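You operate a simulated robot arm through the tools that you are given. There is no shell and no other tool. Be economical: measure what you need, move in short steps, check, and stop when the job is done.

You run a simulated robot arm. Do the job below in one go: nothing can be reset, and whatever is moved stays where it is left.

TASK
Stop the fan and move both pale tiles from under the long board onto the dark board.
Fine: brush the dark board first and put the brush back; long board on the shelf below. What is to be rubbed or washed off counts as gone when no trace of it is left.

Only the result counts: the job must be done as asked and must still hold three seconds after the hand-in. Knocking over, shifting, dropping, spilling or breaking anything else fails it.

THE ROBOT
A 6-joint arm with a two-finger parallel gripper on a trunk, on a base that drives. Base frame: it is fixed to the floor where the robot stands at the start and does not move with it; the origin is under the middle of the robot, x ahead of it, y to its left, z up. Units: mm, rad, N and s.
With the tool pointing down near the work surface it reaches from about 140 to 660 mm from the robot's upright axis, wherever it stands. Its first joint turns from -2.897 to 2.897 rad. Places, roughly: brush [-250, -1500, 750]; corner board [0, -1750, 250]; dark board [0, -1500, 750]; extra long board [-500, -1750, 250]; fan dial [400, 0, 1000]; fan neck [400, -100, 800]; large board [-250, -1750, 750]; large notched board [-500, -1500, 750]; long board [-250, -1500, 250]; maroon knob [400, -100, 1000]; pale board (34x20x4 cm) [-3300, 300, 800]; ribbed tile [500, -2000, 250]; shelf under the middle bench [-100, -1800, 300]; short board [0, -2000, 750]; small notched board [-500, -1500, 750]; square board [-500, -1250, 750]. Payload 3.91 kg.
The TCP is the grasp point between the finger pads, 30 mm short of the fingertips. In the tool frame z runs along the fingers and y along their closing line. Largest opening 110 mm; finger width 20, thickness 10; the body of the gripper, 48 by 112 mm, starts 55 mm behind the TCP.
Orientation is told as [roll, pitch, yaw] about the base's x, y, z axes, in that order, counted from this pose: with the fingers straight down and closing along the base's y, the tool's x points along the base's -x, its y along +y and its z along -z.

THE INTERFACE
- The arm moves only by the tool play_rows. Its argument "rows" is one flat list of numbers, 7 for each row, row after row: the shift along the tool's x, y, z in cm, then the turn, a rotation vector about the tool's x, y, z in rad, then the opening, from 0 (shut) to 1 (fully open). In form: [dx, dy, dz, ax, ay, az, claw, dx, dy, dz, ax, ay, az, claw, ...]. A call has 1 to 10 rows; each row is the pose to reach, as a shift and turn from the pose commanded when the call began, along the tool's axes at that moment. Rows are played at 5 a second. More than 50 mm and 0.15 rad between two rows, or a gripper value outside its range, and nothing of the call is played. Where a pose cannot be reached the arm comes as near as it can. A force on the tool above 40 N (or 10 N above the force at the start of the call, whichever is more), or a blocked arm, ends the call early, and 0.2 s more pass. Each finger travels about 45 mm/s and halts on what it meets, pressing with about 21 N; the grip force reading is that of the motor and also rises with nothing between the fingers. The clock runs only during rows and for 0.2 s after the last one: add rows that repeat a pose to give the fingers time. The reply holds the time, the measured pose of the TCP, the force on the tool along the base axes, the opening and the grip force, in the units named above and with some noise, with the torque about the TCP (base axes, N m) and any sound that the robot's microphone picked up.
- Cameras (640 x 400 px; columns grow to the right, rows downward): "scene" is now at [25.8, 153.6, 1526.5]; the picture's right is [-0.12, -0.99, 0.00], its down [-0.59, 0.07, -0.81] and it looks along [0.80, -0.10, -0.59] (base axes); focal length 280 px, centre (320, 200). "wrist" rides on the gripper at [77, 7, -114] in the tool frame; the picture's right is [-0.09, 1.00, 0.00], its down [-0.80, -0.07, -0.59] and it looks along [-0.59, -0.05, 0.80] (tool axes); focal length 270 px, centre (320, 200). There is no depth. A picture from a camera that has moved, and an enlarged one, comes with that camera's place and axes in the base frame and with its lens. The place of the scene camera against the robot may be out by one fixed shift of up to 25 mm in any direction.
- grab_frame(camera): a new picture of that camera. The clock stands still meanwhile.
- lift_body(by): slides the trunk up (or, below 0, down) by that many mm; the arm and the scene camera ride with it, the base frame stays. It gives what a move gives, with no picture.
- drive_base(legs): drives the robot by 1 to 6 legs, each [ahead, turn to the left] in mm and rad, along the robot's own axes; the way and the turn of a leg run together, so that a leg with both is an arc; at most 1500 mm and 3.142 rad a leg. The arm and the cameras ride along, it lands a little off, and it stops where it bumps. It gives what a move gives.
- turn_head(pan, tilt): turns the head with the scene camera to pan (to the left, within 2.705 rad either way) and tilt (down, from -0.506 to 1.204), counted from straight ahead of the robot. It gives what a move gives.
- enlarge(camera, box): a new picture of the part [left, top, right, bottom] of that camera's present view, enlarged. The clock stands still meanwhile.
- job_done(): hands the job in; it is judged then, once.

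Work in short steps. Places have to be worked out from the pictures, the camera data and where the tool is seen: move nearer, look again, correct. Check each grasp and each placing, and mend what went wrong. You have 120 turns and 90 pictures in all, those below and enlarged ones among them. Open the gripper and draw the arm clear of the work before you hand the job in, unless the task says otherwise; then end with one line.

The tools are called after ">>>" by a JSON object that holds its "api" and its "payload". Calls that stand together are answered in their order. play_rows: Moves the arm, as the interface text tells. Its arguments: {"type":"object","properties":{"rows":{"type":"array","items":{"type":"number"}}},"required":["rows"]} The other tools are called the same way: lift_body (by) slides the trunk up or down; drive_base (legs) drives the base; turn_head (pan, tilt) turns the head that bears the scene camera; grab_frame (camera) takes a picture; enlarge (camera, box) takes an enlarged picture of a part of a camera's view; job_done () hands the job in.

At the start:

```text
time_s: 0.0
position: [409.7, 136.6, 1320.1]
ee_rot: [0.002, 0.001, 0.011]
force: [0.3, 0.3, 0.8]
ft_torque: [-0.01, 0.02, -0.02]
grip_width: 110.2
gripper_force: 0.1
trunk travel left (down, up): [-475.0, 135.0]
robot x, y, heading: [4.4, 5.1, 0.0]
head pan, tilt: [-0.124, 0.635]
```

scene: 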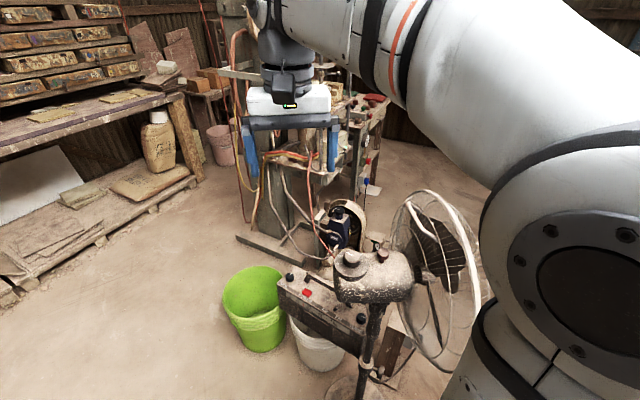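
wrist: 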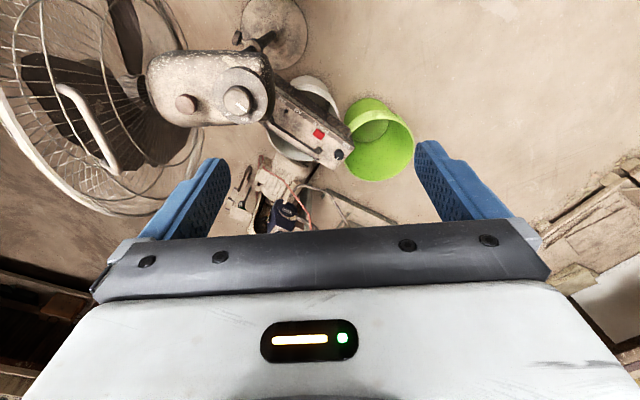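

The fan stands ahead with a dial, a maroon knob and a control box; I take closer looks before acting.

>>> {"api": "enlarge", "payload": {"camera": "scene", "box": [260, 180, 500, 400]}}

>>> {"api": "enlarge", "payload": {"camera": "wrist", "box": [130, 20, 370, 170]}}

```text
1.82 times, centred on (380, 290) of scene
camera zoom: at [25.8, 153.6, 1526.5], right [-0.12, -0.99, 0.0], down [-0.59, 0.07, -0.81], along [0.8, -0.1, -0.59], focal length 509 px, centre (211, 36)
```

zoom: 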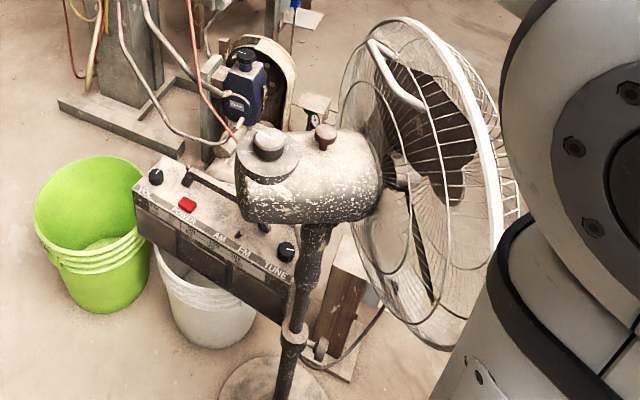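

```text
2.67 times, centred on (250, 95) of wrist
camera zoom: at [334.7, 141.8, 1433.9], right [0.08, 1.0, 0.0], down [0.8, -0.06, 0.59], along [0.59, -0.05, -0.8], focal length 721 px, centre (507, 480)
```

zoom: 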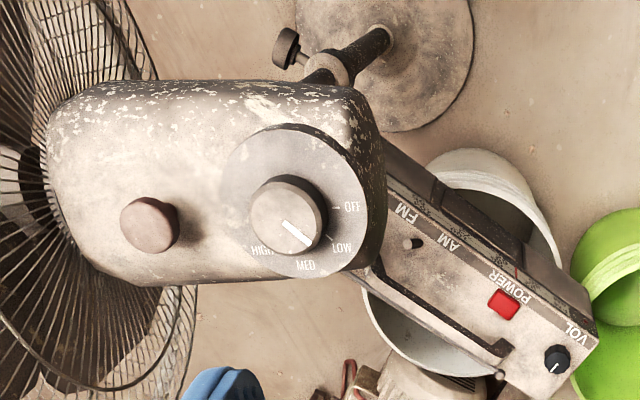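

The dial pointer stands at LOW and OFF lies counter‑clockwise seen from above. I shift the tool over the dial (about [420, 35]) at this height and look again.

>>> {"api": "play_rows", "payload": {"rows": [-0.3, -2.5, 0, 0, 0, 0, 0.6, -0.6, -5, 0, 0, 0, 0, 0.6, -0.9, -7.5, 0, 0, 0, 0, 0.6, -1.1, -10, 0, 0, 0, 0, 0.6, -1.1, -10, 0, 0, 0, 0, 0.6]}}

>>> {"api": "grab_frame", "payload": {"camera": "wrist"}}

```text
time_s: 1.2
position: [424.1, 35.7, 1318.7]
ee_rot: [0.001, 0.0, 0.008]
force: [-0.4, 0.5, 0.2]
ft_torque: [0.0, 0.0, 0.01]
grip_width: 66.1
gripper_force: 0.1
trunk travel left (down, up): [-475.0, 135.0]
robot x, y, heading: [0.9, 1.3, 0.001]
head pan, tilt: [-0.124, 0.635]
```

```text
85 pictures are left
camera wrist: at [347.0, 41.6, 1433.5], right [0.08, 1.0, 0.0], down [0.8, -0.06, 0.59], along [0.59, -0.05, -0.8], focal length 270 px, centre (320, 200)
```

wrist: 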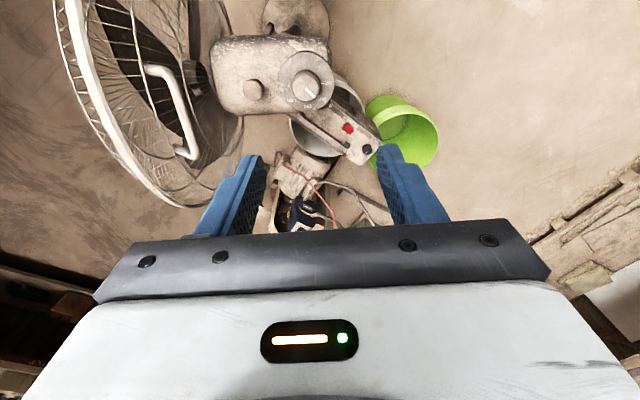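

Two wrist views put the dial top near [444, 12, 1025], about 40 mm wide. I move over it, come down halfway and look again.

>>> {"api": "play_rows", "payload": {"rows": [-1.0, -1.2, 3, 0, 0, 0, 0.65, -2.0, -2.4, 6, 0, 0, 0, 0.65, -2.0, -2.4, 10, 0, 0, 0, 0.65, -2.0, -2.4, 14, 0, 0, 0, 0.65, -2.0, -2.4, 14, 0, 0, 0, 0.65]}}

>>> {"api": "grab_frame", "payload": {"camera": "wrist"}}

>>> {"api": "grab_frame", "payload": {"camera": "scene"}}

```text
time_s: 2.4
position: [441.7, 10.2, 1179.0]
ee_rot: [0.0, -0.001, 0.009]
force: [0.5, 1.5, 0.2]
ft_torque: [-0.05, -0.02, -0.01]
grip_width: 71.3
gripper_force: 0.0
trunk travel left (down, up): [-475.0, 135.0]
robot x, y, heading: [3.4, 3.9, -0.0]
head pan, tilt: [-0.124, 0.635]
```

```text
84 pictures are left
camera wrist: at [366.6, 17.4, 1293.7], right [0.08, 1.0, 0.0], down [0.8, -0.06, 0.59], along [0.59, -0.05, -0.8], focal length 270 px, centre (320, 200)
```

wrist: 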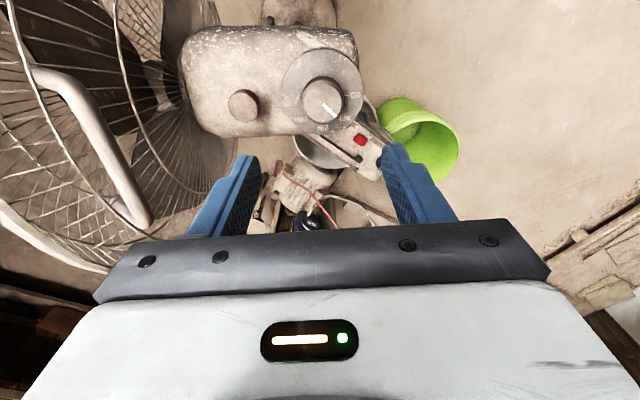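

```text
83 pictures are left
camera scene: at [25.7, 153.6, 1526.5], right [-0.12, -0.99, 0.0], down [-0.59, 0.07, -0.81], along [0.8, -0.1, -0.59], focal length 280 px, centre (320, 200)
```

scene: 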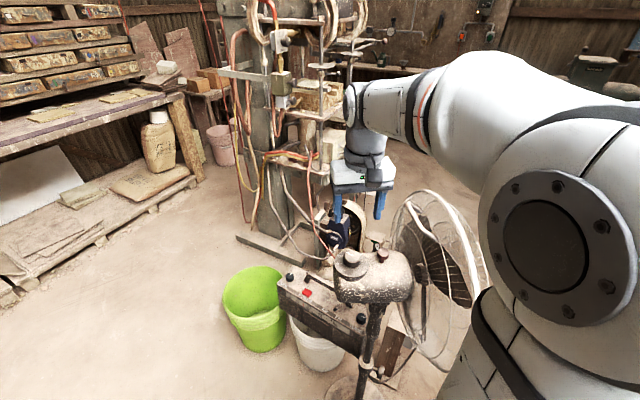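

The dial now reads about [434, 13, 1035]; the cage handle stays some 85 mm clear of the gripper. I correct x a little, go down 7 cm and look.

>>> {"api": "play_rows", "payload": {"rows": [0.3, 0.1, 3.5, 0, 0, 0, 0.65, 0.6, 0.2, 7, 0, 0, 0, 0.65, 0.6, 0.2, 7, 0, 0, 0, 0.65]}}

>>> {"api": "grab_frame", "payload": {"camera": "wrist"}}

>>> {"api": "enlarge", "payload": {"camera": "scene", "box": [280, 130, 520, 300]}}

```text
time_s: 3.2
position: [436.6, 14.2, 1108.6]
ee_rot: [0.0, 0.0, 0.011]
force: [0.5, -0.7, 0.2]
ft_torque: [-0.02, 0.0, 0.01]
grip_width: 71.6
gripper_force: 0.1
trunk travel left (down, up): [-475.0, 135.0]
robot x, y, heading: [2.2, 5.6, -0.001]
head pan, tilt: [-0.124, 0.635]
```

```text
82 pictures are left
camera wrist: at [361.6, 20.9, 1223.2], right [0.08, 1.0, 0.0], down [0.8, -0.06, 0.59], along [0.59, -0.05, -0.8], focal length 270 px, centre (320, 200)
```

wrist: 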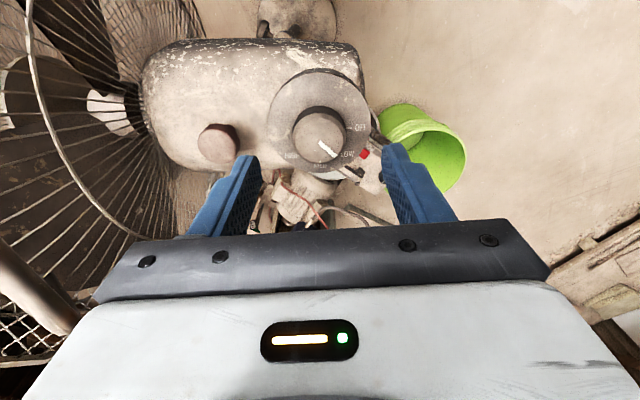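

```text
2.35 times, centred on (400, 215) of scene
camera zoom: at [25.8, 153.6, 1526.5], right [-0.12, -0.99, 0.0], down [-0.59, 0.07, -0.81], along [0.8, -0.1, -0.59], focal length 659 px, centre (132, 165)
```

zoom: 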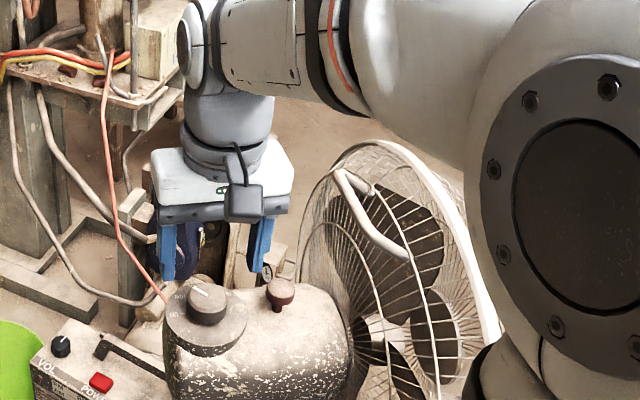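

Combining views (scene offset calibrated on the fingertips) gives the dial top at about [429, 16, 1056], some 22 mm tall. I centre over it, lower the tips to about z = 1043 and close gently.

>>> {"api": "play_rows", "payload": {"rows": [0.7, 0.2, 0, 0, 0, 0, 0.65, 0.7, 0.2, 1.8, 0, 0, 0, 0.65, 0.7, 0.2, 3.5, 0, 0, 0, 0.65, 0.7, 0.2, 3.5, 0, 0, 0, 0.65]}}

>>> {"api": "grab_frame", "payload": {"camera": "wrist"}}

>>> {"api": "enlarge", "payload": {"camera": "scene", "box": [280, 180, 440, 300]}}

```text
time_s: 4.2
position: [428.9, 15.4, 1075.2]
ee_rot: [-0.001, 0.0, 0.01]
force: [0.1, -0.3, 0.7]
ft_torque: [0.05, -0.04, 0.01]
grip_width: 71.7
gripper_force: 0.0
trunk travel left (down, up): [-475.0, 135.0]
robot x, y, heading: [-0.3, 1.9, -0.003]
head pan, tilt: [-0.124, 0.635]
```

```text
80 pictures are left
camera wrist: at [354.0, 21.4, 1188.5], right [0.08, 1.0, 0.0], down [0.8, -0.06, 0.59], along [0.59, -0.05, -0.8], focal length 270 px, centre (320, 200)
```

wrist: 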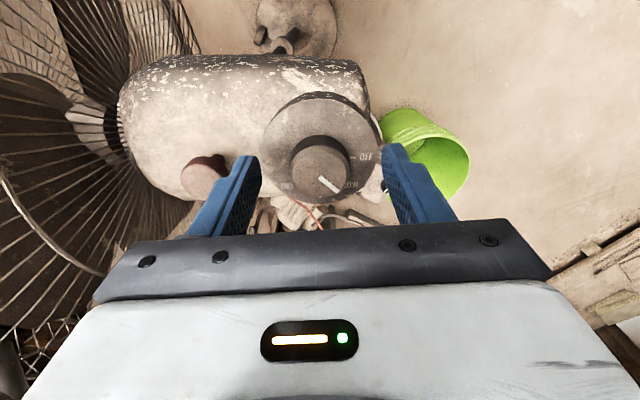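

```text
3.33 times, centred on (360, 240) of scene
camera zoom: at [25.6, 153.6, 1526.5], right [-0.12, -0.99, 0.0], down [-0.59, 0.07, -0.81], along [0.8, -0.1, -0.59], focal length 933 px, centre (187, 67)
```

zoom: 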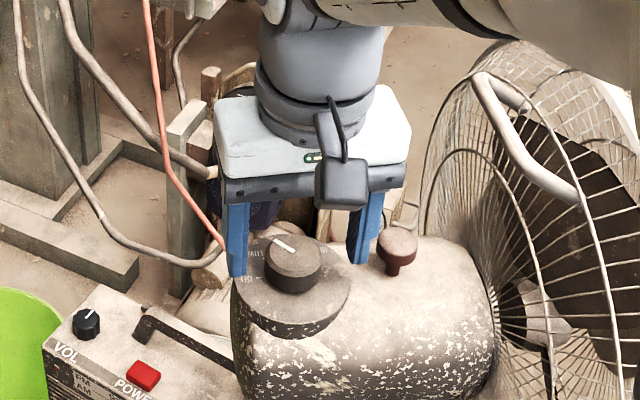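

The dial sits between the fingers; I go 4 mm lower, 2 mm in +y, and close on it.

>>> {"api": "play_rows", "payload": {"rows": [0.1, 0.2, 0.4, 0, 0, 0, 0.65, 0.1, 0.2, 0.4, 0, 0, 0, 0.4, 0.1, 0.2, 0.4, 0, 0, 0, 0.2, 0.1, 0.2, 0.4, 0, 0, 0, 0.2]}}

>>> {"api": "enlarge", "payload": {"camera": "scene", "box": [280, 180, 440, 300]}}

```text
time_s: 5.2
position: [428.1, 17.4, 1070.2]
ee_rot: [0.001, 0.001, 0.01]
force: [-0.8, -0.6, 0.3]
ft_torque: [0.04, 0.01, 0.01]
grip_width: 21.4
gripper_force: 0.1
trunk travel left (down, up): [-475.0, 135.0]
robot x, y, heading: [1.6, 0.2, -0.001]
head pan, tilt: [-0.124, 0.635]
```

```text
3.33 times, centred on (360, 240) of scene
camera zoom: at [25.8, 153.6, 1526.5], right [-0.12, -0.99, 0.0], down [-0.59, 0.07, -0.81], along [0.8, -0.1, -0.59], focal length 933 px, centre (187, 67)
```

zoom: 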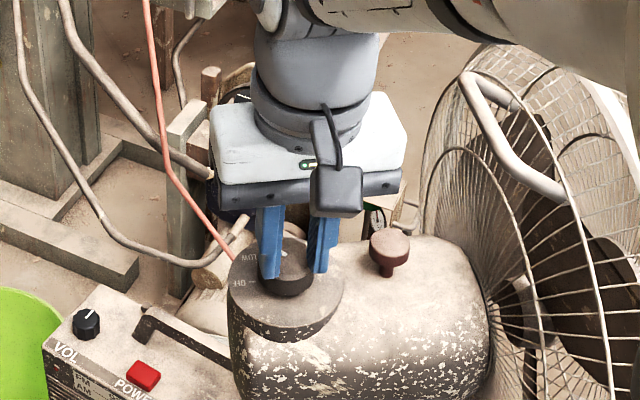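

The fingers closed to the commanded width without resistance, and the head seems to have turned slightly between pictures (oscillation?). I check with the wrist camera.

>>> {"api": "grab_frame", "payload": {"camera": "wrist"}}

```text
77 pictures are left
camera wrist: at [352.9, 23.9, 1184.7], right [0.08, 1.0, 0.0], down [0.8, -0.06, 0.59], along [0.59, -0.05, -0.8], focal length 270 px, centre (320, 200)
```

wrist: 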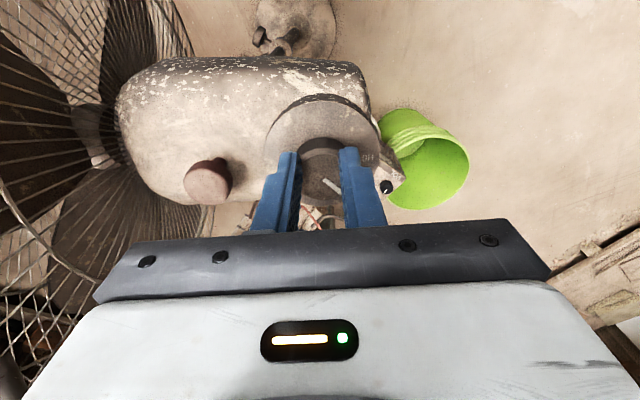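

I enlarge the wrist view to see whether the fingers are around or above the dial.

>>> {"api": "enlarge", "payload": {"camera": "wrist", "box": [220, 80, 420, 240]}}

>>> {"api": "enlarge", "payload": {"camera": "scene", "box": [325, 220, 385, 270]}}

```text
2.50 times, centred on (320, 160) of wrist
camera zoom: at [352.9, 23.9, 1184.7], right [0.08, 1.0, 0.0], down [0.8, -0.06, 0.59], along [0.59, -0.05, -0.8], focal length 676 px, centre (320, 300)
```

zoom: 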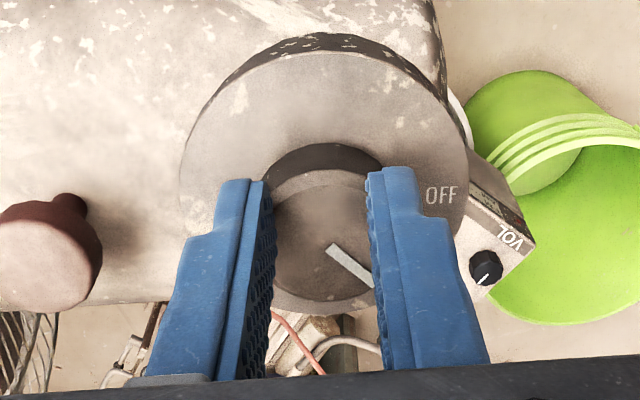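

```text
8.00 times, centred on (355, 245) of scene
camera zoom: at [25.8, 153.6, 1526.5], right [-0.12, -0.99, 0.0], down [-0.59, 0.07, -0.81], along [0.8, -0.1, -0.59], focal length 2239 px, centre (40, -160)
```

zoom: 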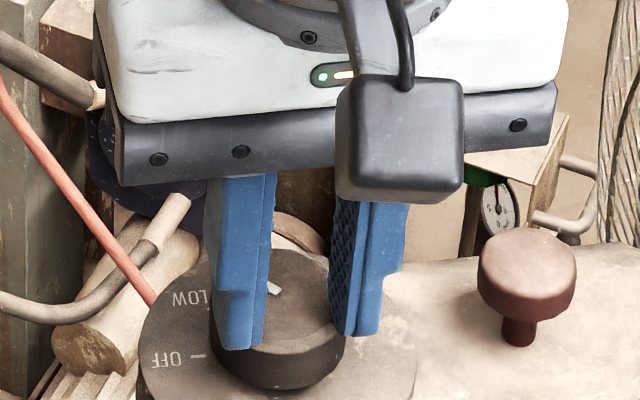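

The tips hover just above the dial: corrected dial top is about [444, 19, 1034], 40 mm across. I rise, open, shift 16 mm forward, then see whether the head really moves with time.

>>> {"api": "play_rows", "payload": {"rows": [0, 0, -3, 0, 0, 0, 0.3, -0.8, 0.1, -3, 0, 0, 0, 0.6, -1.6, 0.1, -3, 0, 0, 0, 0.65, -1.6, 0.1, -3, 0, 0, 0, 0.65]}}

>>> {"api": "enlarge", "payload": {"camera": "scene", "box": [280, 180, 440, 300]}}

>>> {"api": "enlarge", "payload": {"camera": "wrist", "box": [160, 50, 420, 220]}}

```text
time_s: 6.2
position: [444.7, 19.4, 1099.1]
ee_rot: [-0.002, 0.0, 0.008]
force: [0.2, 0.0, 1.3]
ft_torque: [-0.01, 0.03, -0.01]
grip_width: 71.5
gripper_force: 0.1
trunk travel left (down, up): [-475.0, 135.0]
robot x, y, heading: [2.0, 0.6, -0.0]
head pan, tilt: [-0.124, 0.635]
```

```text
3.33 times, centred on (360, 240) of scene
camera zoom: at [25.6, 153.6, 1526.5], right [-0.12, -0.99, 0.0], down [-0.59, 0.07, -0.81], along [0.8, -0.1, -0.59], focal length 933 px, centre (187, 67)
```

zoom: 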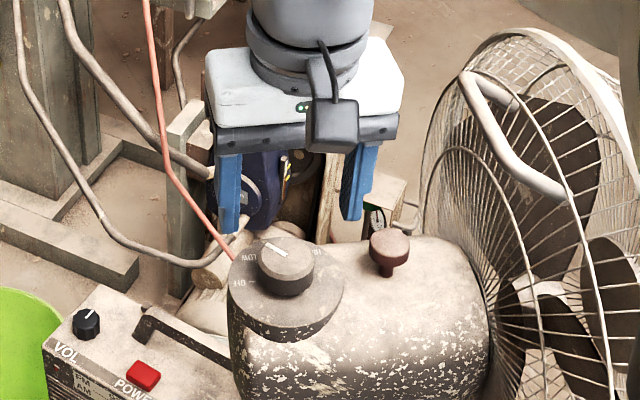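

```text
2.35 times, centred on (290, 135) of wrist
camera zoom: at [369.0, 24.7, 1214.7], right [0.08, 1.0, 0.0], down [0.8, -0.06, 0.59], along [0.59, -0.05, -0.8], focal length 636 px, centre (391, 353)
```

zoom: 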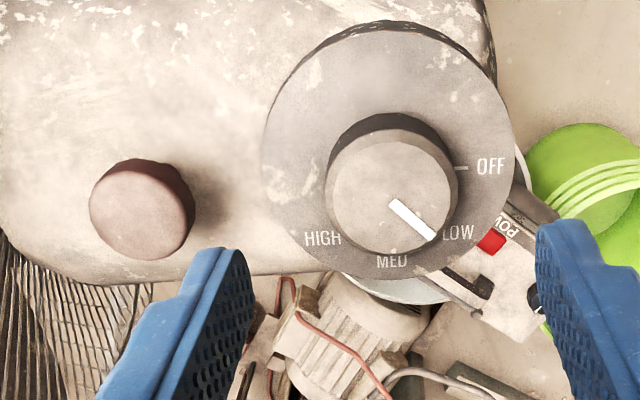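

The head holds still now; pointer at LOW, OFF about 42° counter‑clockwise. I lower to tip height ≈1021 around the dial and close on it.

>>> {"api": "play_rows", "payload": {"rows": [0.2, -0.1, 2.4, 0, 0, 0, 0.65, 0.2, -0.1, 3.6, 0, 0, 0, 0.65, 0.2, -0.1, 4.7, 0, 0, 0, 0.65, 0.2, -0.1, 4.7, 0, 0, 0, 0.45, 0.2, -0.1, 4.7, 0, 0, 0, 0.25, 0.2, -0.1, 4.7, 0, 0, 0, 0.25]}}

>>> {"api": "enlarge", "payload": {"camera": "scene", "box": [280, 180, 440, 300]}}

```text
time_s: 7.6
position: [443.3, 18.1, 1054.6]
ee_rot: [0.001, -0.001, 0.008]
force: [-1.0, 2.9, -0.5]
ft_torque: [0.06, -0.05, 0.01]
grip_width: 39.5
gripper_force: 39.4
trunk travel left (down, up): [-475.0, 135.0]
robot x, y, heading: [1.6, 5.3, -0.004]
head pan, tilt: [-0.124, 0.635]
```

```text
3.33 times, centred on (360, 240) of scene
camera zoom: at [25.8, 154.1, 1526.5], right [-0.12, -0.99, 0.0], down [-0.59, 0.07, -0.81], along [0.8, -0.1, -0.59], focal length 933 px, centre (187, 67)
```

zoom: 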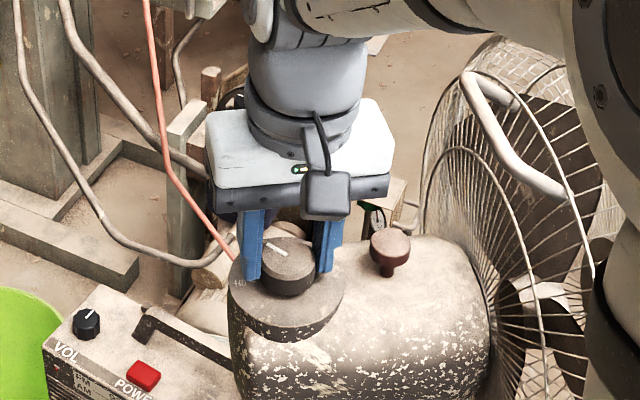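

The dial is gripped (39.5 mm). I turn it counter‑clockwise seen from above by 0.7 rad (tool z negative).

>>> {"api": "play_rows", "payload": {"rows": [0, 0, 0, 0, 0, -0.14, 0.25, 0, 0, 0, 0, 0, -0.28, 0.25, 0, 0, 0, 0, 0, -0.42, 0.25, 0, 0, 0, 0, 0, -0.56, 0.25, 0, 0, 0, 0, 0, -0.7, 0.25, 0, 0, 0, 0, 0, -0.7, 0.25]}}

>>> {"api": "enlarge", "payload": {"camera": "wrist", "box": [160, 50, 480, 250]}}

```text
time_s: 9.0
position: [441.8, 18.3, 1054.9]
ee_rot: [-0.002, 0.002, 0.709]
force: [1.2, 5.4, 5.6]
ft_torque: [0.04, 0.0, 0.0]
grip_width: 39.4
gripper_force: 45.1
trunk travel left (down, up): [-475.0, 135.0]
robot x, y, heading: [1.2, 4.6, -0.006]
head pan, tilt: [-0.124, 0.635]
```

```text
2.00 times, centred on (320, 150) of wrist
camera zoom: at [381.1, -26.4, 1168.1], right [-0.58, 0.81, 0.0], down [0.65, 0.47, 0.6], along [0.48, 0.35, -0.8], focal length 541 px, centre (320, 300)
```

zoom: 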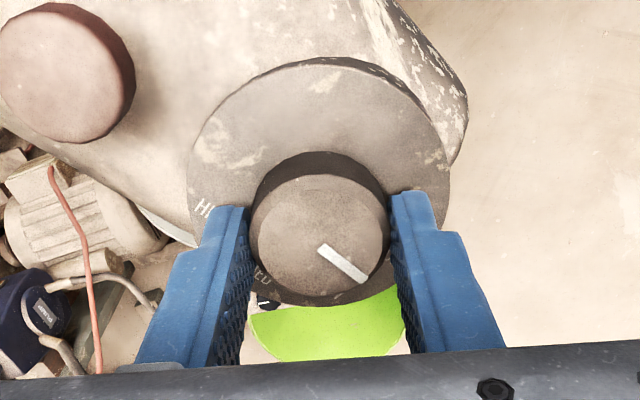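

The pointer turned with the tool. I open, rise and check the pointer and blades.

>>> {"api": "play_rows", "payload": {"rows": [0, 0, 0, 0, 0, 0, 0.5, 0, 0, 0, 0, 0, 0, 0.65, 0, 0, -4, 0, 0, 0, 0.65, 0, 0, -8, 0, 0, 0, 0.65, 0, 0, -8, 0, 0, 0.15, 0.65, 0, 0, -8, 0, 0, 0.15, 0.65]}}

>>> {"api": "enlarge", "payload": {"camera": "wrist", "box": [160, 0, 480, 200]}}

>>> {"api": "enlarge", "payload": {"camera": "scene", "box": [280, 180, 500, 340]}}

```text
time_s: 10.4
position: [441.4, 17.7, 1133.3]
ee_rot: [-0.001, 0.0, 0.559]
force: [0.3, -0.3, 0.7]
ft_torque: [0.0, 0.01, 0.02]
grip_width: 71.4
gripper_force: 0.1
trunk travel left (down, up): [-475.0, 135.0]
robot x, y, heading: [2.4, 1.9, -0.002]
head pan, tilt: [-0.124, 0.635]
```

```text
2.00 times, centred on (320, 100) of wrist
camera zoom: at [375.2, -17.6, 1247.8], right [-0.45, 0.89, 0.0], down [0.72, 0.36, 0.59], along [0.53, 0.27, -0.8], focal length 541 px, centre (320, 400)
```

zoom: 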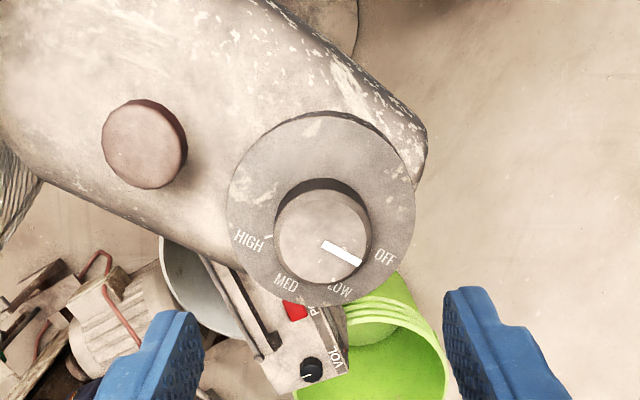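

```text
2.50 times, centred on (390, 260) of scene
camera zoom: at [25.8, 153.6, 1526.5], right [-0.12, -0.99, 0.0], down [-0.59, 0.07, -0.81], along [0.8, -0.1, -0.59], focal length 700 px, centre (145, 50)
```

zoom: 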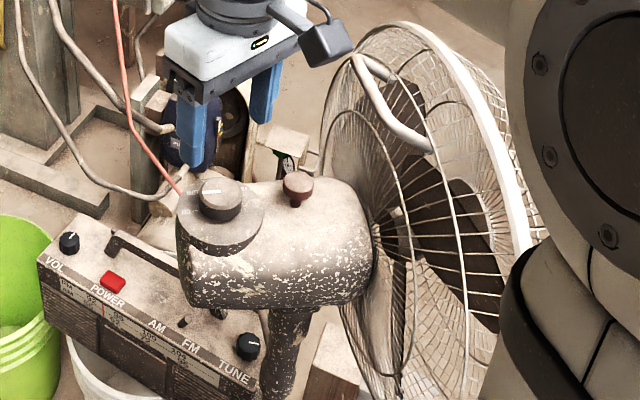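

The pointer now looks near OFF. I let a second pass and compare the blades to see whether they stopped.

>>> {"api": "play_rows", "payload": {"rows": [0, 0, 0, 0, 0, 0, 0.65, 0, 0, 0, 0, 0, 0, 0.65, 0, 0, 0, 0, 0, 0, 0.65, 0, 0, 0, 0, 0, 0, 0.65]}}

>>> {"api": "enlarge", "payload": {"camera": "scene", "box": [280, 180, 500, 340]}}

```text
time_s: 11.4
position: [441.5, 18.4, 1133.7]
ee_rot: [0.0, 0.0, 0.557]
force: [0.3, -1.1, -0.1]
ft_torque: [0.02, -0.02, 0.01]
grip_width: 71.5
gripper_force: 0.1
trunk travel left (down, up): [-475.0, 135.0]
robot x, y, heading: [-0.8, 4.2, 0.001]
head pan, tilt: [-0.124, 0.635]
```

```text
2.50 times, centred on (390, 260) of scene
camera zoom: at [25.8, 153.6, 1526.5], right [-0.12, -0.99, 0.0], down [-0.59, 0.07, -0.81], along [0.8, -0.1, -0.59], focal length 700 px, centre (145, 50)
```

zoom: 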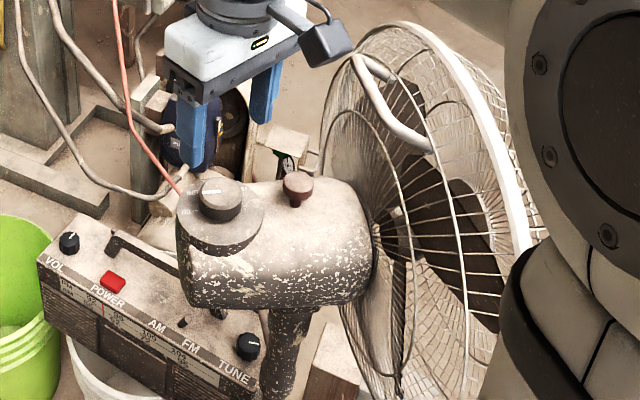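

The blades stand still in both pictures: the fan is off. Now I turn the head right towards the middle bench.

>>> {"api": "turn_head", "payload": {"pan": -1.75, "tilt": 0.45}}

>>> {"api": "grab_frame", "payload": {"camera": "scene"}}

```text
time_s: 13.1
position: [441.6, 17.7, 1132.3]
ee_rot: [0.0, 0.0, 0.558]
force: [0.3, 0.4, -0.7]
ft_torque: [0.01, -0.01, 0.03]
grip_width: 71.5
gripper_force: 0.2
trunk travel left (down, up): [-475.0, 135.0]
robot x, y, heading: [2.4, -0.6, -0.001]
head pan, tilt: [-1.751, 0.45]
```

```text
67 pictures are left
camera scene: at [-77.3, 74.1, 1543.1], right [-0.98, 0.18, 0.0], down [0.08, 0.43, -0.9], along [-0.16, -0.89, -0.44], focal length 280 px, centre (320, 200)
```

scene: 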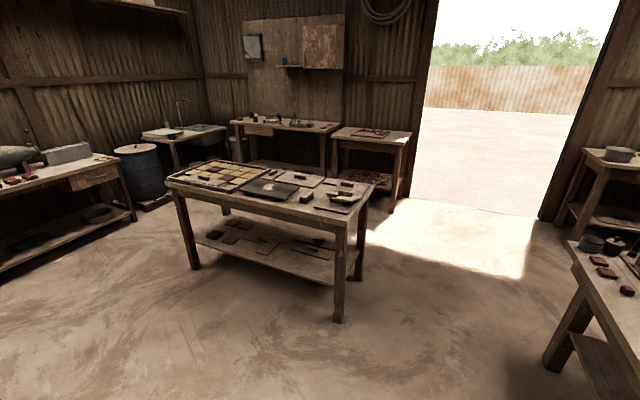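

>>> {"api": "enlarge", "payload": {"camera": "scene", "box": [160, 150, 400, 300]}}

```text
2.67 times, centred on (280, 225) of scene
camera zoom: at [-77.3, 74.1, 1543.1], right [-0.98, 0.18, 0.0], down [0.08, 0.43, -0.9], along [-0.16, -0.89, -0.44], focal length 746 px, centre (427, 133)
```

zoom: 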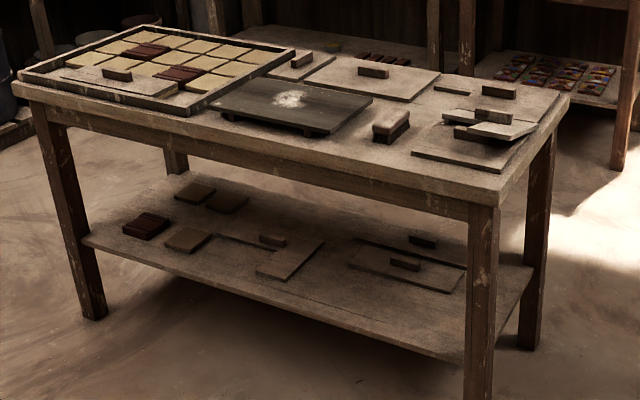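

The bench stands diagonally with tray, dark board (with white dust), brush and boards; more boards lie on its shelf. I draw the arm up and in before driving there.

>>> {"api": "play_rows", "payload": {"rows": [0, 0, -4.5, 0, 0, 0.1, 0.65, 0, 0, -9, 0, 0, 0.2, 0.65, 2, 1.2, -13, 0, 0, 0.3, 0.65, 4, 2.5, -17, 0, 0, 0.4, 0.65, 7, 4.4, -20, 0, 0, 0.5, 0.65, 10, 6.2, -22, 0, 0, 0.56, 0.65, 12, 7.4, -22, 0, 0, 0.56, 0.65, 12, 7.4, -22, 0, 0, 0.56, 0.65]}}

```text
time_s: 14.9
position: [300.2, 16.5, 1353.6]
ee_rot: [0.002, -0.001, -0.003]
force: [1.2, -0.1, 0.4]
ft_torque: [0.02, 0.01, -0.01]
grip_width: 71.3
gripper_force: 0.1
trunk travel left (down, up): [-475.0, 135.0]
robot x, y, heading: [-1.8, 2.9, 0.002]
head pan, tilt: [-1.751, 0.45]
```

Arm is in. I drive to about 600 mm in front of the bench, facing it (heading about -2.04), in two short legs.

>>> {"api": "drive_base", "payload": {"legs": [[0, -1.44], [1050, 0], [0, -0.6]]}}

>>> {"api": "turn_head", "payload": {"pan": 0, "tilt": 0.75}}

>>> {"api": "grab_frame", "payload": {"camera": "scene"}}

>>> {"api": "grab_frame", "payload": {"camera": "wrist"}}

```text
time_s: 25.5
position: [3.0, -1310.5, 1353.5]
ee_rot: [0.002, 0.0, -2.051]
force: [0.7, 0.0, 0.9]
ft_torque: [0.01, 0.0, 0.0]
grip_width: 71.5
gripper_force: 0.1
trunk travel left (down, up): [-475.0, 135.0]
robot x, y, heading: [119.3, -1032.6, -2.046]
head pan, tilt: [-1.751, 0.45]
```

```text
time_s: 27.3
position: [1.2, -1309.8, 1353.5]
ee_rot: [0.001, 0.001, -2.053]
force: [-0.6, -0.4, 0.7]
ft_torque: [-0.01, 0.03, 0.02]
grip_width: 71.5
gripper_force: 0.1
trunk travel left (down, up): [-475.0, 135.0]
robot x, y, heading: [122.2, -1035.5, -2.042]
head pan, tilt: [0.0, 0.75]
```

```text
65 pictures are left
camera scene: at [264.5, -1096.6, 1516.7], right [-0.89, 0.46, 0.0], down [0.31, 0.61, -0.73], along [-0.33, -0.65, -0.68], focal length 280 px, centre (320, 200)
```

scene: 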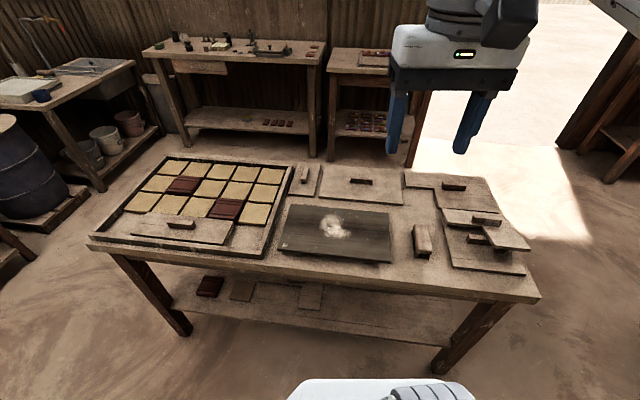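

```text
64 pictures are left
camera wrist: at [46.0, -1245.4, 1468.2], right [0.84, -0.54, 0.0], down [-0.43, -0.68, 0.59], along [-0.32, -0.5, -0.8], focal length 270 px, centre (320, 200)
```

wrist: 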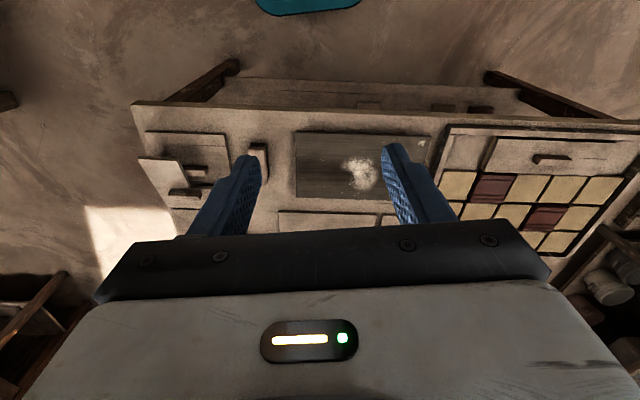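

I enlarge the tray and the right-hand boards to identify the long board.

>>> {"api": "enlarge", "payload": {"camera": "scene", "box": [80, 140, 320, 290]}}

>>> {"api": "enlarge", "payload": {"camera": "scene", "box": [280, 150, 540, 310]}}

```text
2.67 times, centred on (200, 215) of scene
camera zoom: at [264.5, -1096.6, 1516.7], right [-0.89, 0.46, 0.0], down [0.31, 0.61, -0.73], along [-0.33, -0.65, -0.68], focal length 746 px, centre (640, 160)
```

zoom: 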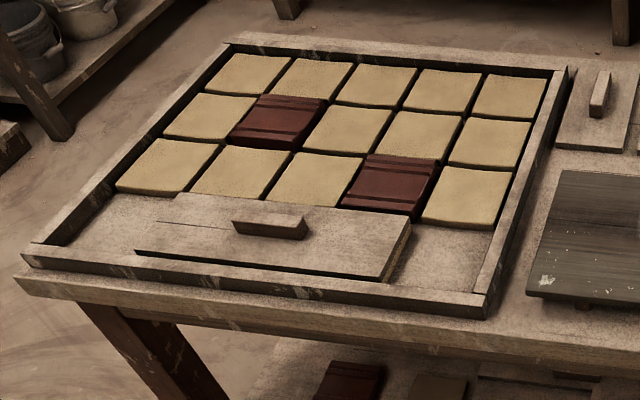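

```text
2.46 times, centred on (410, 230) of scene
camera zoom: at [264.5, -1096.6, 1516.7], right [-0.89, 0.46, 0.0], down [0.31, 0.61, -0.73], along [-0.33, -0.65, -0.68], focal length 689 px, centre (98, 126)
```

zoom: 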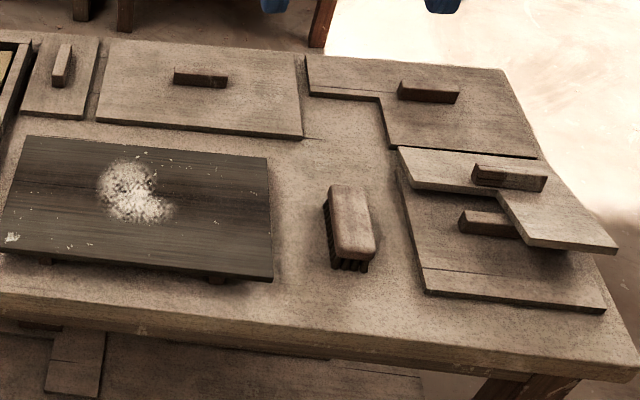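

The tray on the bench has a handled board over its front row. I lower the trunk to look at the boards on the shelf before deciding which one is the long board.

>>> {"api": "lift_body", "payload": {"by": -450}}

>>> {"api": "turn_head", "payload": {"pan": 0.05, "tilt": 0.7}}

>>> {"api": "grab_frame", "payload": {"camera": "scene"}}

```text
refused: -450 is not a number from -400 to 400
```

```text
time_s: 27.9
position: [1.7, -1309.8, 1353.7]
ee_rot: [0.0, 0.0, -2.052]
force: [0.5, -0.1, 0.3]
ft_torque: [-0.01, 0.0, 0.02]
grip_width: 71.4
gripper_force: 0.0
trunk travel left (down, up): [-475.0, 135.0]
robot x, y, heading: [118.7, -1031.1, -2.041]
head pan, tilt: [0.051, 0.7]
```

```text
61 pictures are left
camera scene: at [267.4, -1100.3, 1520.9], right [-0.91, 0.41, 0.0], down [0.26, 0.59, -0.76], along [-0.31, -0.7, -0.64], focal length 280 px, centre (320, 200)
```

scene: 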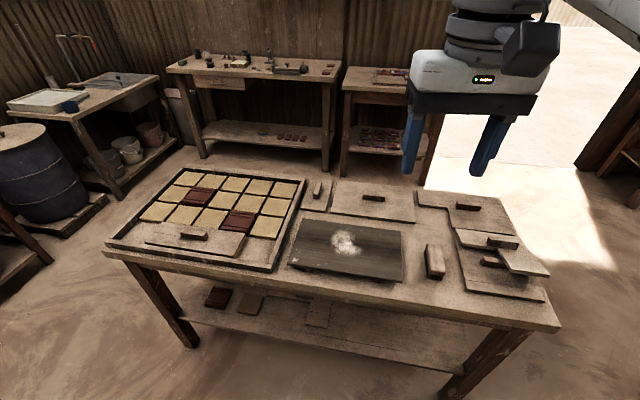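

The lift limit is 400 mm; I lower by 400.

>>> {"api": "lift_body", "payload": {"by": -400}}

>>> {"api": "enlarge", "payload": {"camera": "scene", "box": [120, 180, 520, 400]}}

```text
time_s: 31.7
position: [2.7, -1312.6, 950.0]
ee_rot: [-0.002, 0.008, -2.052]
force: [-0.5, 0.4, 0.5]
ft_torque: [-0.02, -0.02, 0.01]
grip_width: 71.5
gripper_force: 0.0
trunk travel left (down, up): [-75.0, 535.0]
robot x, y, heading: [120.2, -1033.9, -2.043]
head pan, tilt: [0.051, 0.7]
```

```text
1.60 times, centred on (320, 290) of scene
camera zoom: at [267.4, -1100.3, 1120.6], right [-0.91, 0.41, 0.0], down [0.26, 0.59, -0.76], along [-0.31, -0.7, -0.64], focal length 448 px, centre (320, 56)
```

zoom: 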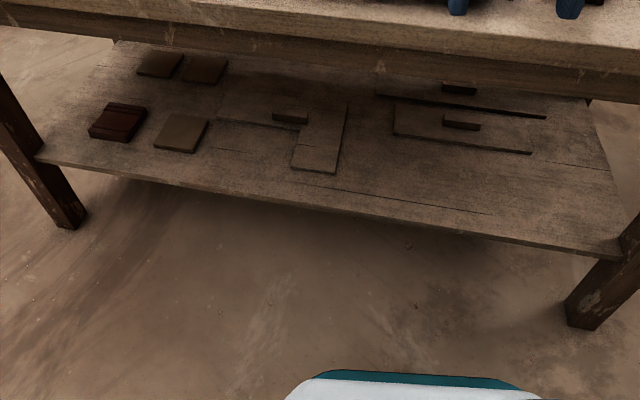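

The shelf carries an L-shaped board, two flat long boards, and bare tiles. I enlarge both candidates to see which one rides on tiles.

>>> {"api": "enlarge", "payload": {"camera": "scene", "box": [330, 220, 490, 320]}}

>>> {"api": "turn_head", "payload": {"pan": 0.3, "tilt": 0.35}}

>>> {"api": "grab_frame", "payload": {"camera": "scene"}}

```text
4.00 times, centred on (410, 270) of scene
camera zoom: at [267.4, -1100.3, 1120.6], right [-0.91, 0.41, 0.0], down [0.26, 0.59, -0.76], along [-0.31, -0.7, -0.64], focal length 1120 px, centre (-40, -80)
```

zoom: 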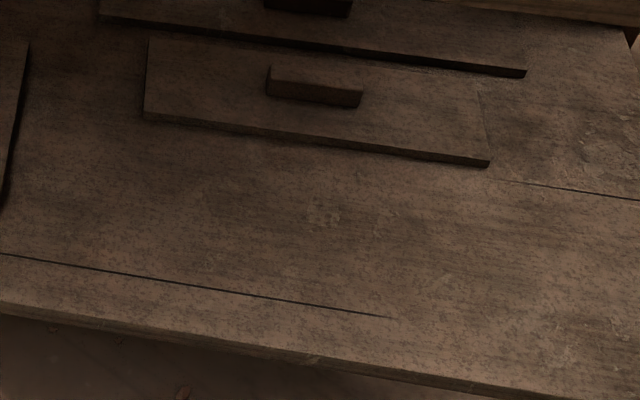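

```text
time_s: 32.5
position: [1.3, -1313.6, 953.3]
ee_rot: [-0.001, 0.007, -2.053]
force: [0.2, -0.8, 0.3]
ft_torque: [0.01, 0.03, -0.01]
grip_width: 71.5
gripper_force: 0.1
trunk travel left (down, up): [-75.0, 535.0]
robot x, y, heading: [119.7, -1031.8, -2.041]
head pan, tilt: [0.3, 0.351]
```

```text
58 pictures are left
camera scene: at [286.2, -1114.5, 1152.0], right [-0.98, 0.17, 0.0], down [0.06, 0.34, -0.94], along [-0.16, -0.92, -0.34], focal length 280 px, centre (320, 200)
```

scene: 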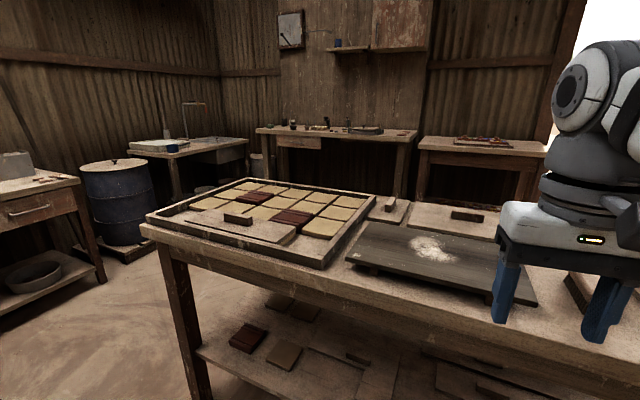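

The tray board clearly rides on something in the front row, while the shelf boards lie flat; so the tray board is the one with tiles under it. Re-measuring from legs puts the bench front at heading −2.19; I raise the trunk again, square up and close in on the brush and dark board.

>>> {"api": "lift_body", "payload": {"by": 400}}

>>> {"api": "drive_base", "payload": {"legs": [[0, -0.15], [130, 0]]}}

>>> {"api": "turn_head", "payload": {"pan": 0.0, "tilt": 1.0}}

>>> {"api": "grab_frame", "payload": {"camera": "scene"}}

>>> {"api": "grab_frame", "payload": {"camera": "wrist"}}

```text
time_s: 36.4
position: [3.6, -1310.0, 1353.8]
ee_rot: [0.0, 0.001, -2.052]
force: [-0.3, -0.4, 0.2]
ft_torque: [0.01, 0.0, 0.0]
grip_width: 71.3
gripper_force: 0.1
trunk travel left (down, up): [-475.0, 135.0]
robot x, y, heading: [118.8, -1034.9, -2.039]
head pan, tilt: [0.3, 0.351]
```

```text
time_s: 38.3
position: [-114.3, -1398.8, 1353.1]
ee_rot: [0.0, 0.002, -2.201]
force: [-0.4, 0.1, -0.4]
ft_torque: [0.03, -0.04, -0.02]
grip_width: 71.5
gripper_force: 0.0
trunk travel left (down, up): [-475.0, 135.0]
robot x, y, heading: [43.6, -1143.5, -2.189]
head pan, tilt: [0.3, 0.351]
```

```text
time_s: 39.3
position: [-113.3, -1396.9, 1354.2]
ee_rot: [-0.001, 0.0, -2.201]
force: [-0.9, -0.2, -0.3]
ft_torque: [-0.03, 0.02, 0.0]
grip_width: 71.5
gripper_force: 0.1
trunk travel left (down, up): [-475.0, 135.0]
robot x, y, heading: [42.6, -1140.7, -2.185]
head pan, tilt: [0.0, 1.0]
```

```text
57 pictures are left
camera scene: at [184.3, -1210.3, 1497.6], right [-0.82, 0.58, 0.0], down [0.48, 0.69, -0.54], along [-0.31, -0.44, -0.84], focal length 280 px, centre (320, 200)
```

scene: 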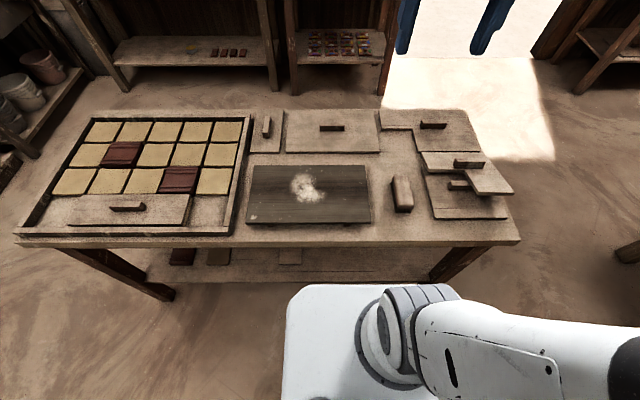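

```text
56 pictures are left
camera wrist: at [-60.6, -1338.8, 1468.1], right [0.75, -0.66, 0.0], down [-0.53, -0.61, 0.59], along [-0.39, -0.45, -0.8], focal length 270 px, centre (320, 200)
```

wrist: 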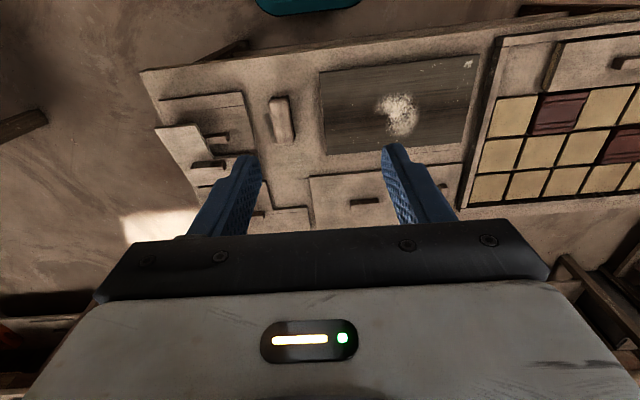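

Brush triangulates to roughly [-320, -1474, 720]. I move above it and partly down, then look again.

>>> {"api": "play_rows", "payload": {"rows": [-2, -1.4, 4, 0, 0, 0, 0.65, -4, -2.8, 8, 0, 0, 0, 0.65, -6, -4.1, 12, 0, 0, 0, 0.7, -8, -5.5, 16, 0, 0, 0, 0.75, -10, -6.9, 20, 0, 0, 0, 0.8, -12, -8.3, 24, 0, 0, 0, 0.85, -14, -9.7, 27, 0, 0, 0, 0.9, -16, -11, 30, 0, 0, 0, 0.9, -16, -11, 30, 0, 0, 0, 0.9]}}

>>> {"api": "grab_frame", "payload": {"camera": "wrist"}}

>>> {"api": "grab_frame", "payload": {"camera": "scene"}}

```text
time_s: 41.3
position: [-296.5, -1460.2, 1052.7]
ee_rot: [0.001, 0.0, -2.201]
force: [-0.6, 0.8, -0.1]
ft_torque: [0.03, -0.02, 0.02]
grip_width: 98.9
gripper_force: 0.1
trunk travel left (down, up): [-475.0, 135.0]
robot x, y, heading: [45.8, -1139.1, -2.179]
head pan, tilt: [0.0, 1.0]
```

```text
55 pictures are left
camera wrist: at [-243.8, -1403.0, 1167.4], right [0.75, -0.66, 0.0], down [-0.53, -0.61, 0.59], along [-0.39, -0.45, -0.8], focal length 270 px, centre (320, 200)
```

wrist: 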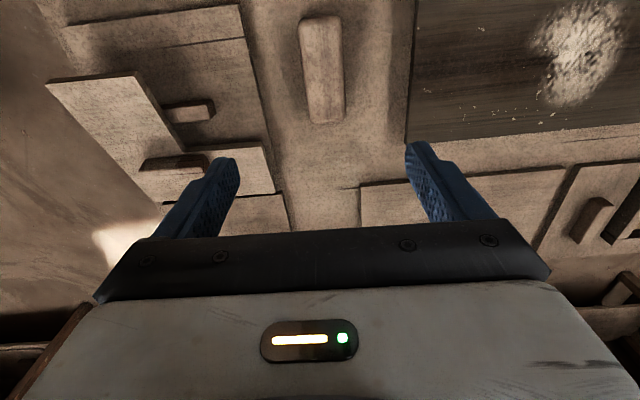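

```text
54 pictures are left
camera scene: at [184.2, -1210.2, 1497.5], right [-0.82, 0.58, 0.0], down [0.48, 0.69, -0.54], along [-0.31, -0.44, -0.84], focal length 280 px, centre (320, 200)
```

scene: 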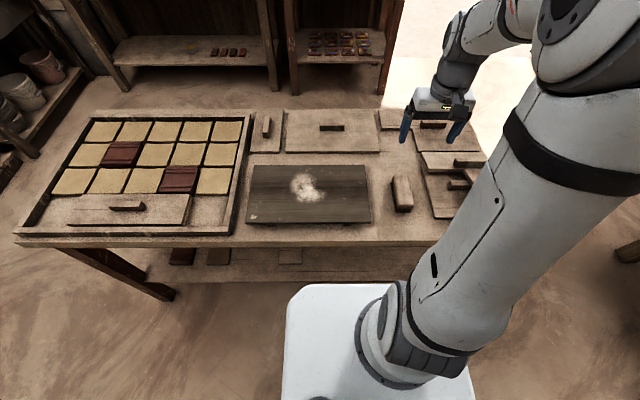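

Wrist triangulation gives brush top at about [-282, -1451, 832], 48 mm wide. I centre on it and go down 15 cm, then check.

>>> {"api": "play_rows", "payload": {"rows": [0.5, 0.2, 4, 0, 0, 0, 0.85, 1, 0.4, 8, 0, 0, 0, 0.85, 1.6, 0.6, 12, 0, 0, 0, 0.85, 1.6, 0.6, 15, 0, 0, 0, 0.85, 1.6, 0.6, 15, 0, 0, 0, 0.85]}}

>>> {"api": "grab_frame", "payload": {"camera": "wrist"}}

>>> {"api": "enlarge", "payload": {"camera": "scene", "box": [340, 130, 460, 230]}}

```text
time_s: 42.5
position: [-282.5, -1451.9, 902.1]
ee_rot: [0.0, 0.0, -2.201]
force: [-0.5, -0.1, 0.3]
ft_torque: [0.0, 0.0, 0.02]
grip_width: 93.8
gripper_force: 0.0
trunk travel left (down, up): [-475.0, 135.0]
robot x, y, heading: [42.4, -1140.9, -2.184]
head pan, tilt: [0.0, 1.0]
```

```text
53 pictures are left
camera wrist: at [-229.2, -1393.9, 1016.3], right [0.75, -0.66, 0.0], down [-0.53, -0.61, 0.59], along [-0.39, -0.45, -0.8], focal length 270 px, centre (320, 200)
```

wrist: 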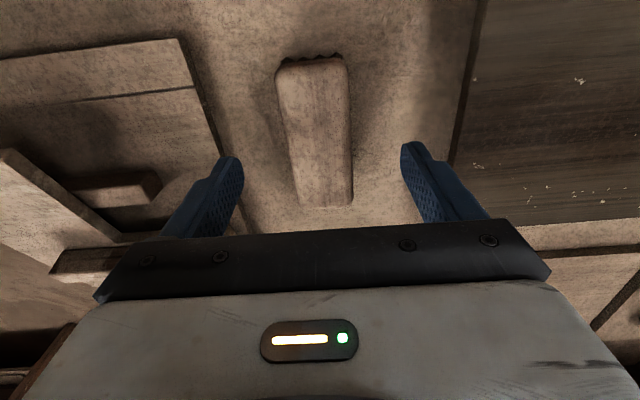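

```text
4.00 times, centred on (400, 180) of scene
camera zoom: at [184.1, -1210.4, 1497.5], right [-0.82, 0.58, 0.0], down [0.48, 0.69, -0.54], along [-0.31, -0.44, -0.84], focal length 1120 px, centre (0, 280)
```

zoom: 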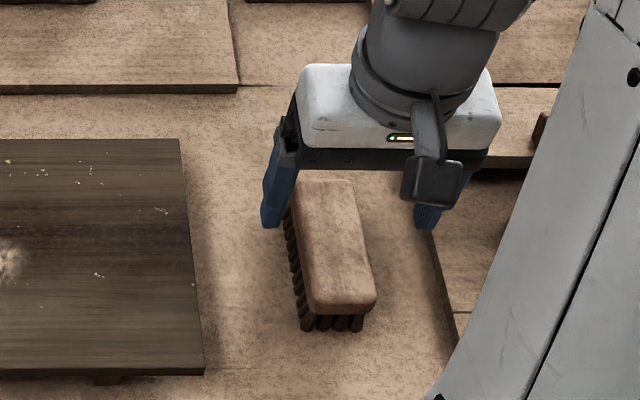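

The brush is centred between the fingers. I lower 5.7 cm (tips ≈ z 815) and close.

>>> {"api": "play_rows", "payload": {"rows": [0, 0, 3, 0, 0, 0, 0.85, 0, 0, 5.7, 0, 0, 0, 0.85, 0, 0, 5.7, 0, 0, 0, 0.6, 0, 0, 5.7, 0, 0, 0, 0.4, 0, 0, 5.7, 0, 0, 0, 0.35, 0, 0, 5.7, 0, 0, 0, 0.35]}}

>>> {"api": "enlarge", "payload": {"camera": "scene", "box": [340, 130, 460, 230]}}

```text
time_s: 43.9
position: [-282.9, -1451.4, 845.3]
ee_rot: [0.0, 0.0, -2.202]
force: [0.5, 0.3, -0.1]
ft_torque: [-0.01, 0.02, 0.01]
grip_width: 45.7
gripper_force: 21.0
trunk travel left (down, up): [-475.0, 135.0]
robot x, y, heading: [43.9, -1139.6, -2.187]
head pan, tilt: [0.0, 1.0]
```

```text
4.00 times, centred on (400, 180) of scene
camera zoom: at [184.1, -1210.4, 1497.5], right [-0.82, 0.58, 0.0], down [0.48, 0.69, -0.54], along [-0.31, -0.44, -0.84], focal length 1120 px, centre (0, 280)
```

zoom: 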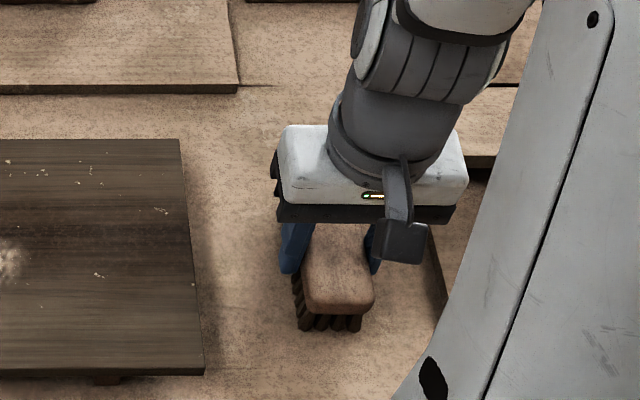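

The brush is held (45.7 mm). Its rest pose is TCP [-282.9, -1451.4, 845.3]. I lift it 9 cm and carry it over the dark board's middle.

>>> {"api": "play_rows", "payload": {"rows": [0, 0, -4.5, 0, 0, 0, 0.35, 0, 0, -9, 0, 0, 0, 0.35, -0.3, 4.5, -9, 0, 0, 0, 0.35, -0.6, 9, -9, 0, 0, 0, 0.35, -0.9, 13.5, -9, 0, 0, 0, 0.35, -1.2, 18, -9, 0, 0, 0, 0.35, -1.5, 22.5, -9, 0, 0, 0, 0.35, -1.9, 27, -9, 0, 0, 0, 0.35, -1.9, 27, -9, 0, 0, 0, 0.35]}}

>>> {"api": "grab_frame", "payload": {"camera": "wrist"}}

>>> {"api": "enlarge", "payload": {"camera": "scene", "box": [220, 120, 420, 240]}}

```text
time_s: 45.9
position: [-74.4, -1628.0, 936.1]
ee_rot: [0.002, 0.0, -2.201]
force: [-0.4, -0.2, -0.5]
ft_torque: [-0.01, 0.01, 0.01]
grip_width: 45.6
gripper_force: 21.0
trunk travel left (down, up): [-475.0, 135.0]
robot x, y, heading: [40.3, -1143.4, -2.185]
head pan, tilt: [0.0, 1.0]
```

```text
50 pictures are left
camera wrist: at [-21.7, -1569.5, 1050.4], right [0.75, -0.66, 0.0], down [-0.53, -0.61, 0.59], along [-0.39, -0.45, -0.8], focal length 270 px, centre (320, 200)
```

wrist: 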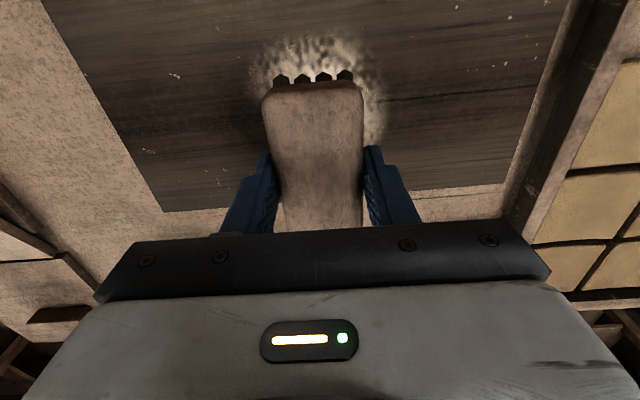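

```text
3.20 times, centred on (320, 180) of scene
camera zoom: at [184.4, -1210.7, 1497.5], right [-0.82, 0.58, 0.0], down [0.48, 0.69, -0.54], along [-0.31, -0.44, -0.84], focal length 896 px, centre (320, 264)
```

zoom: 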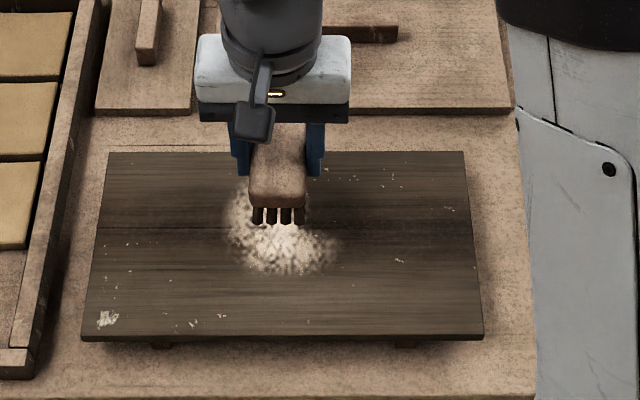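

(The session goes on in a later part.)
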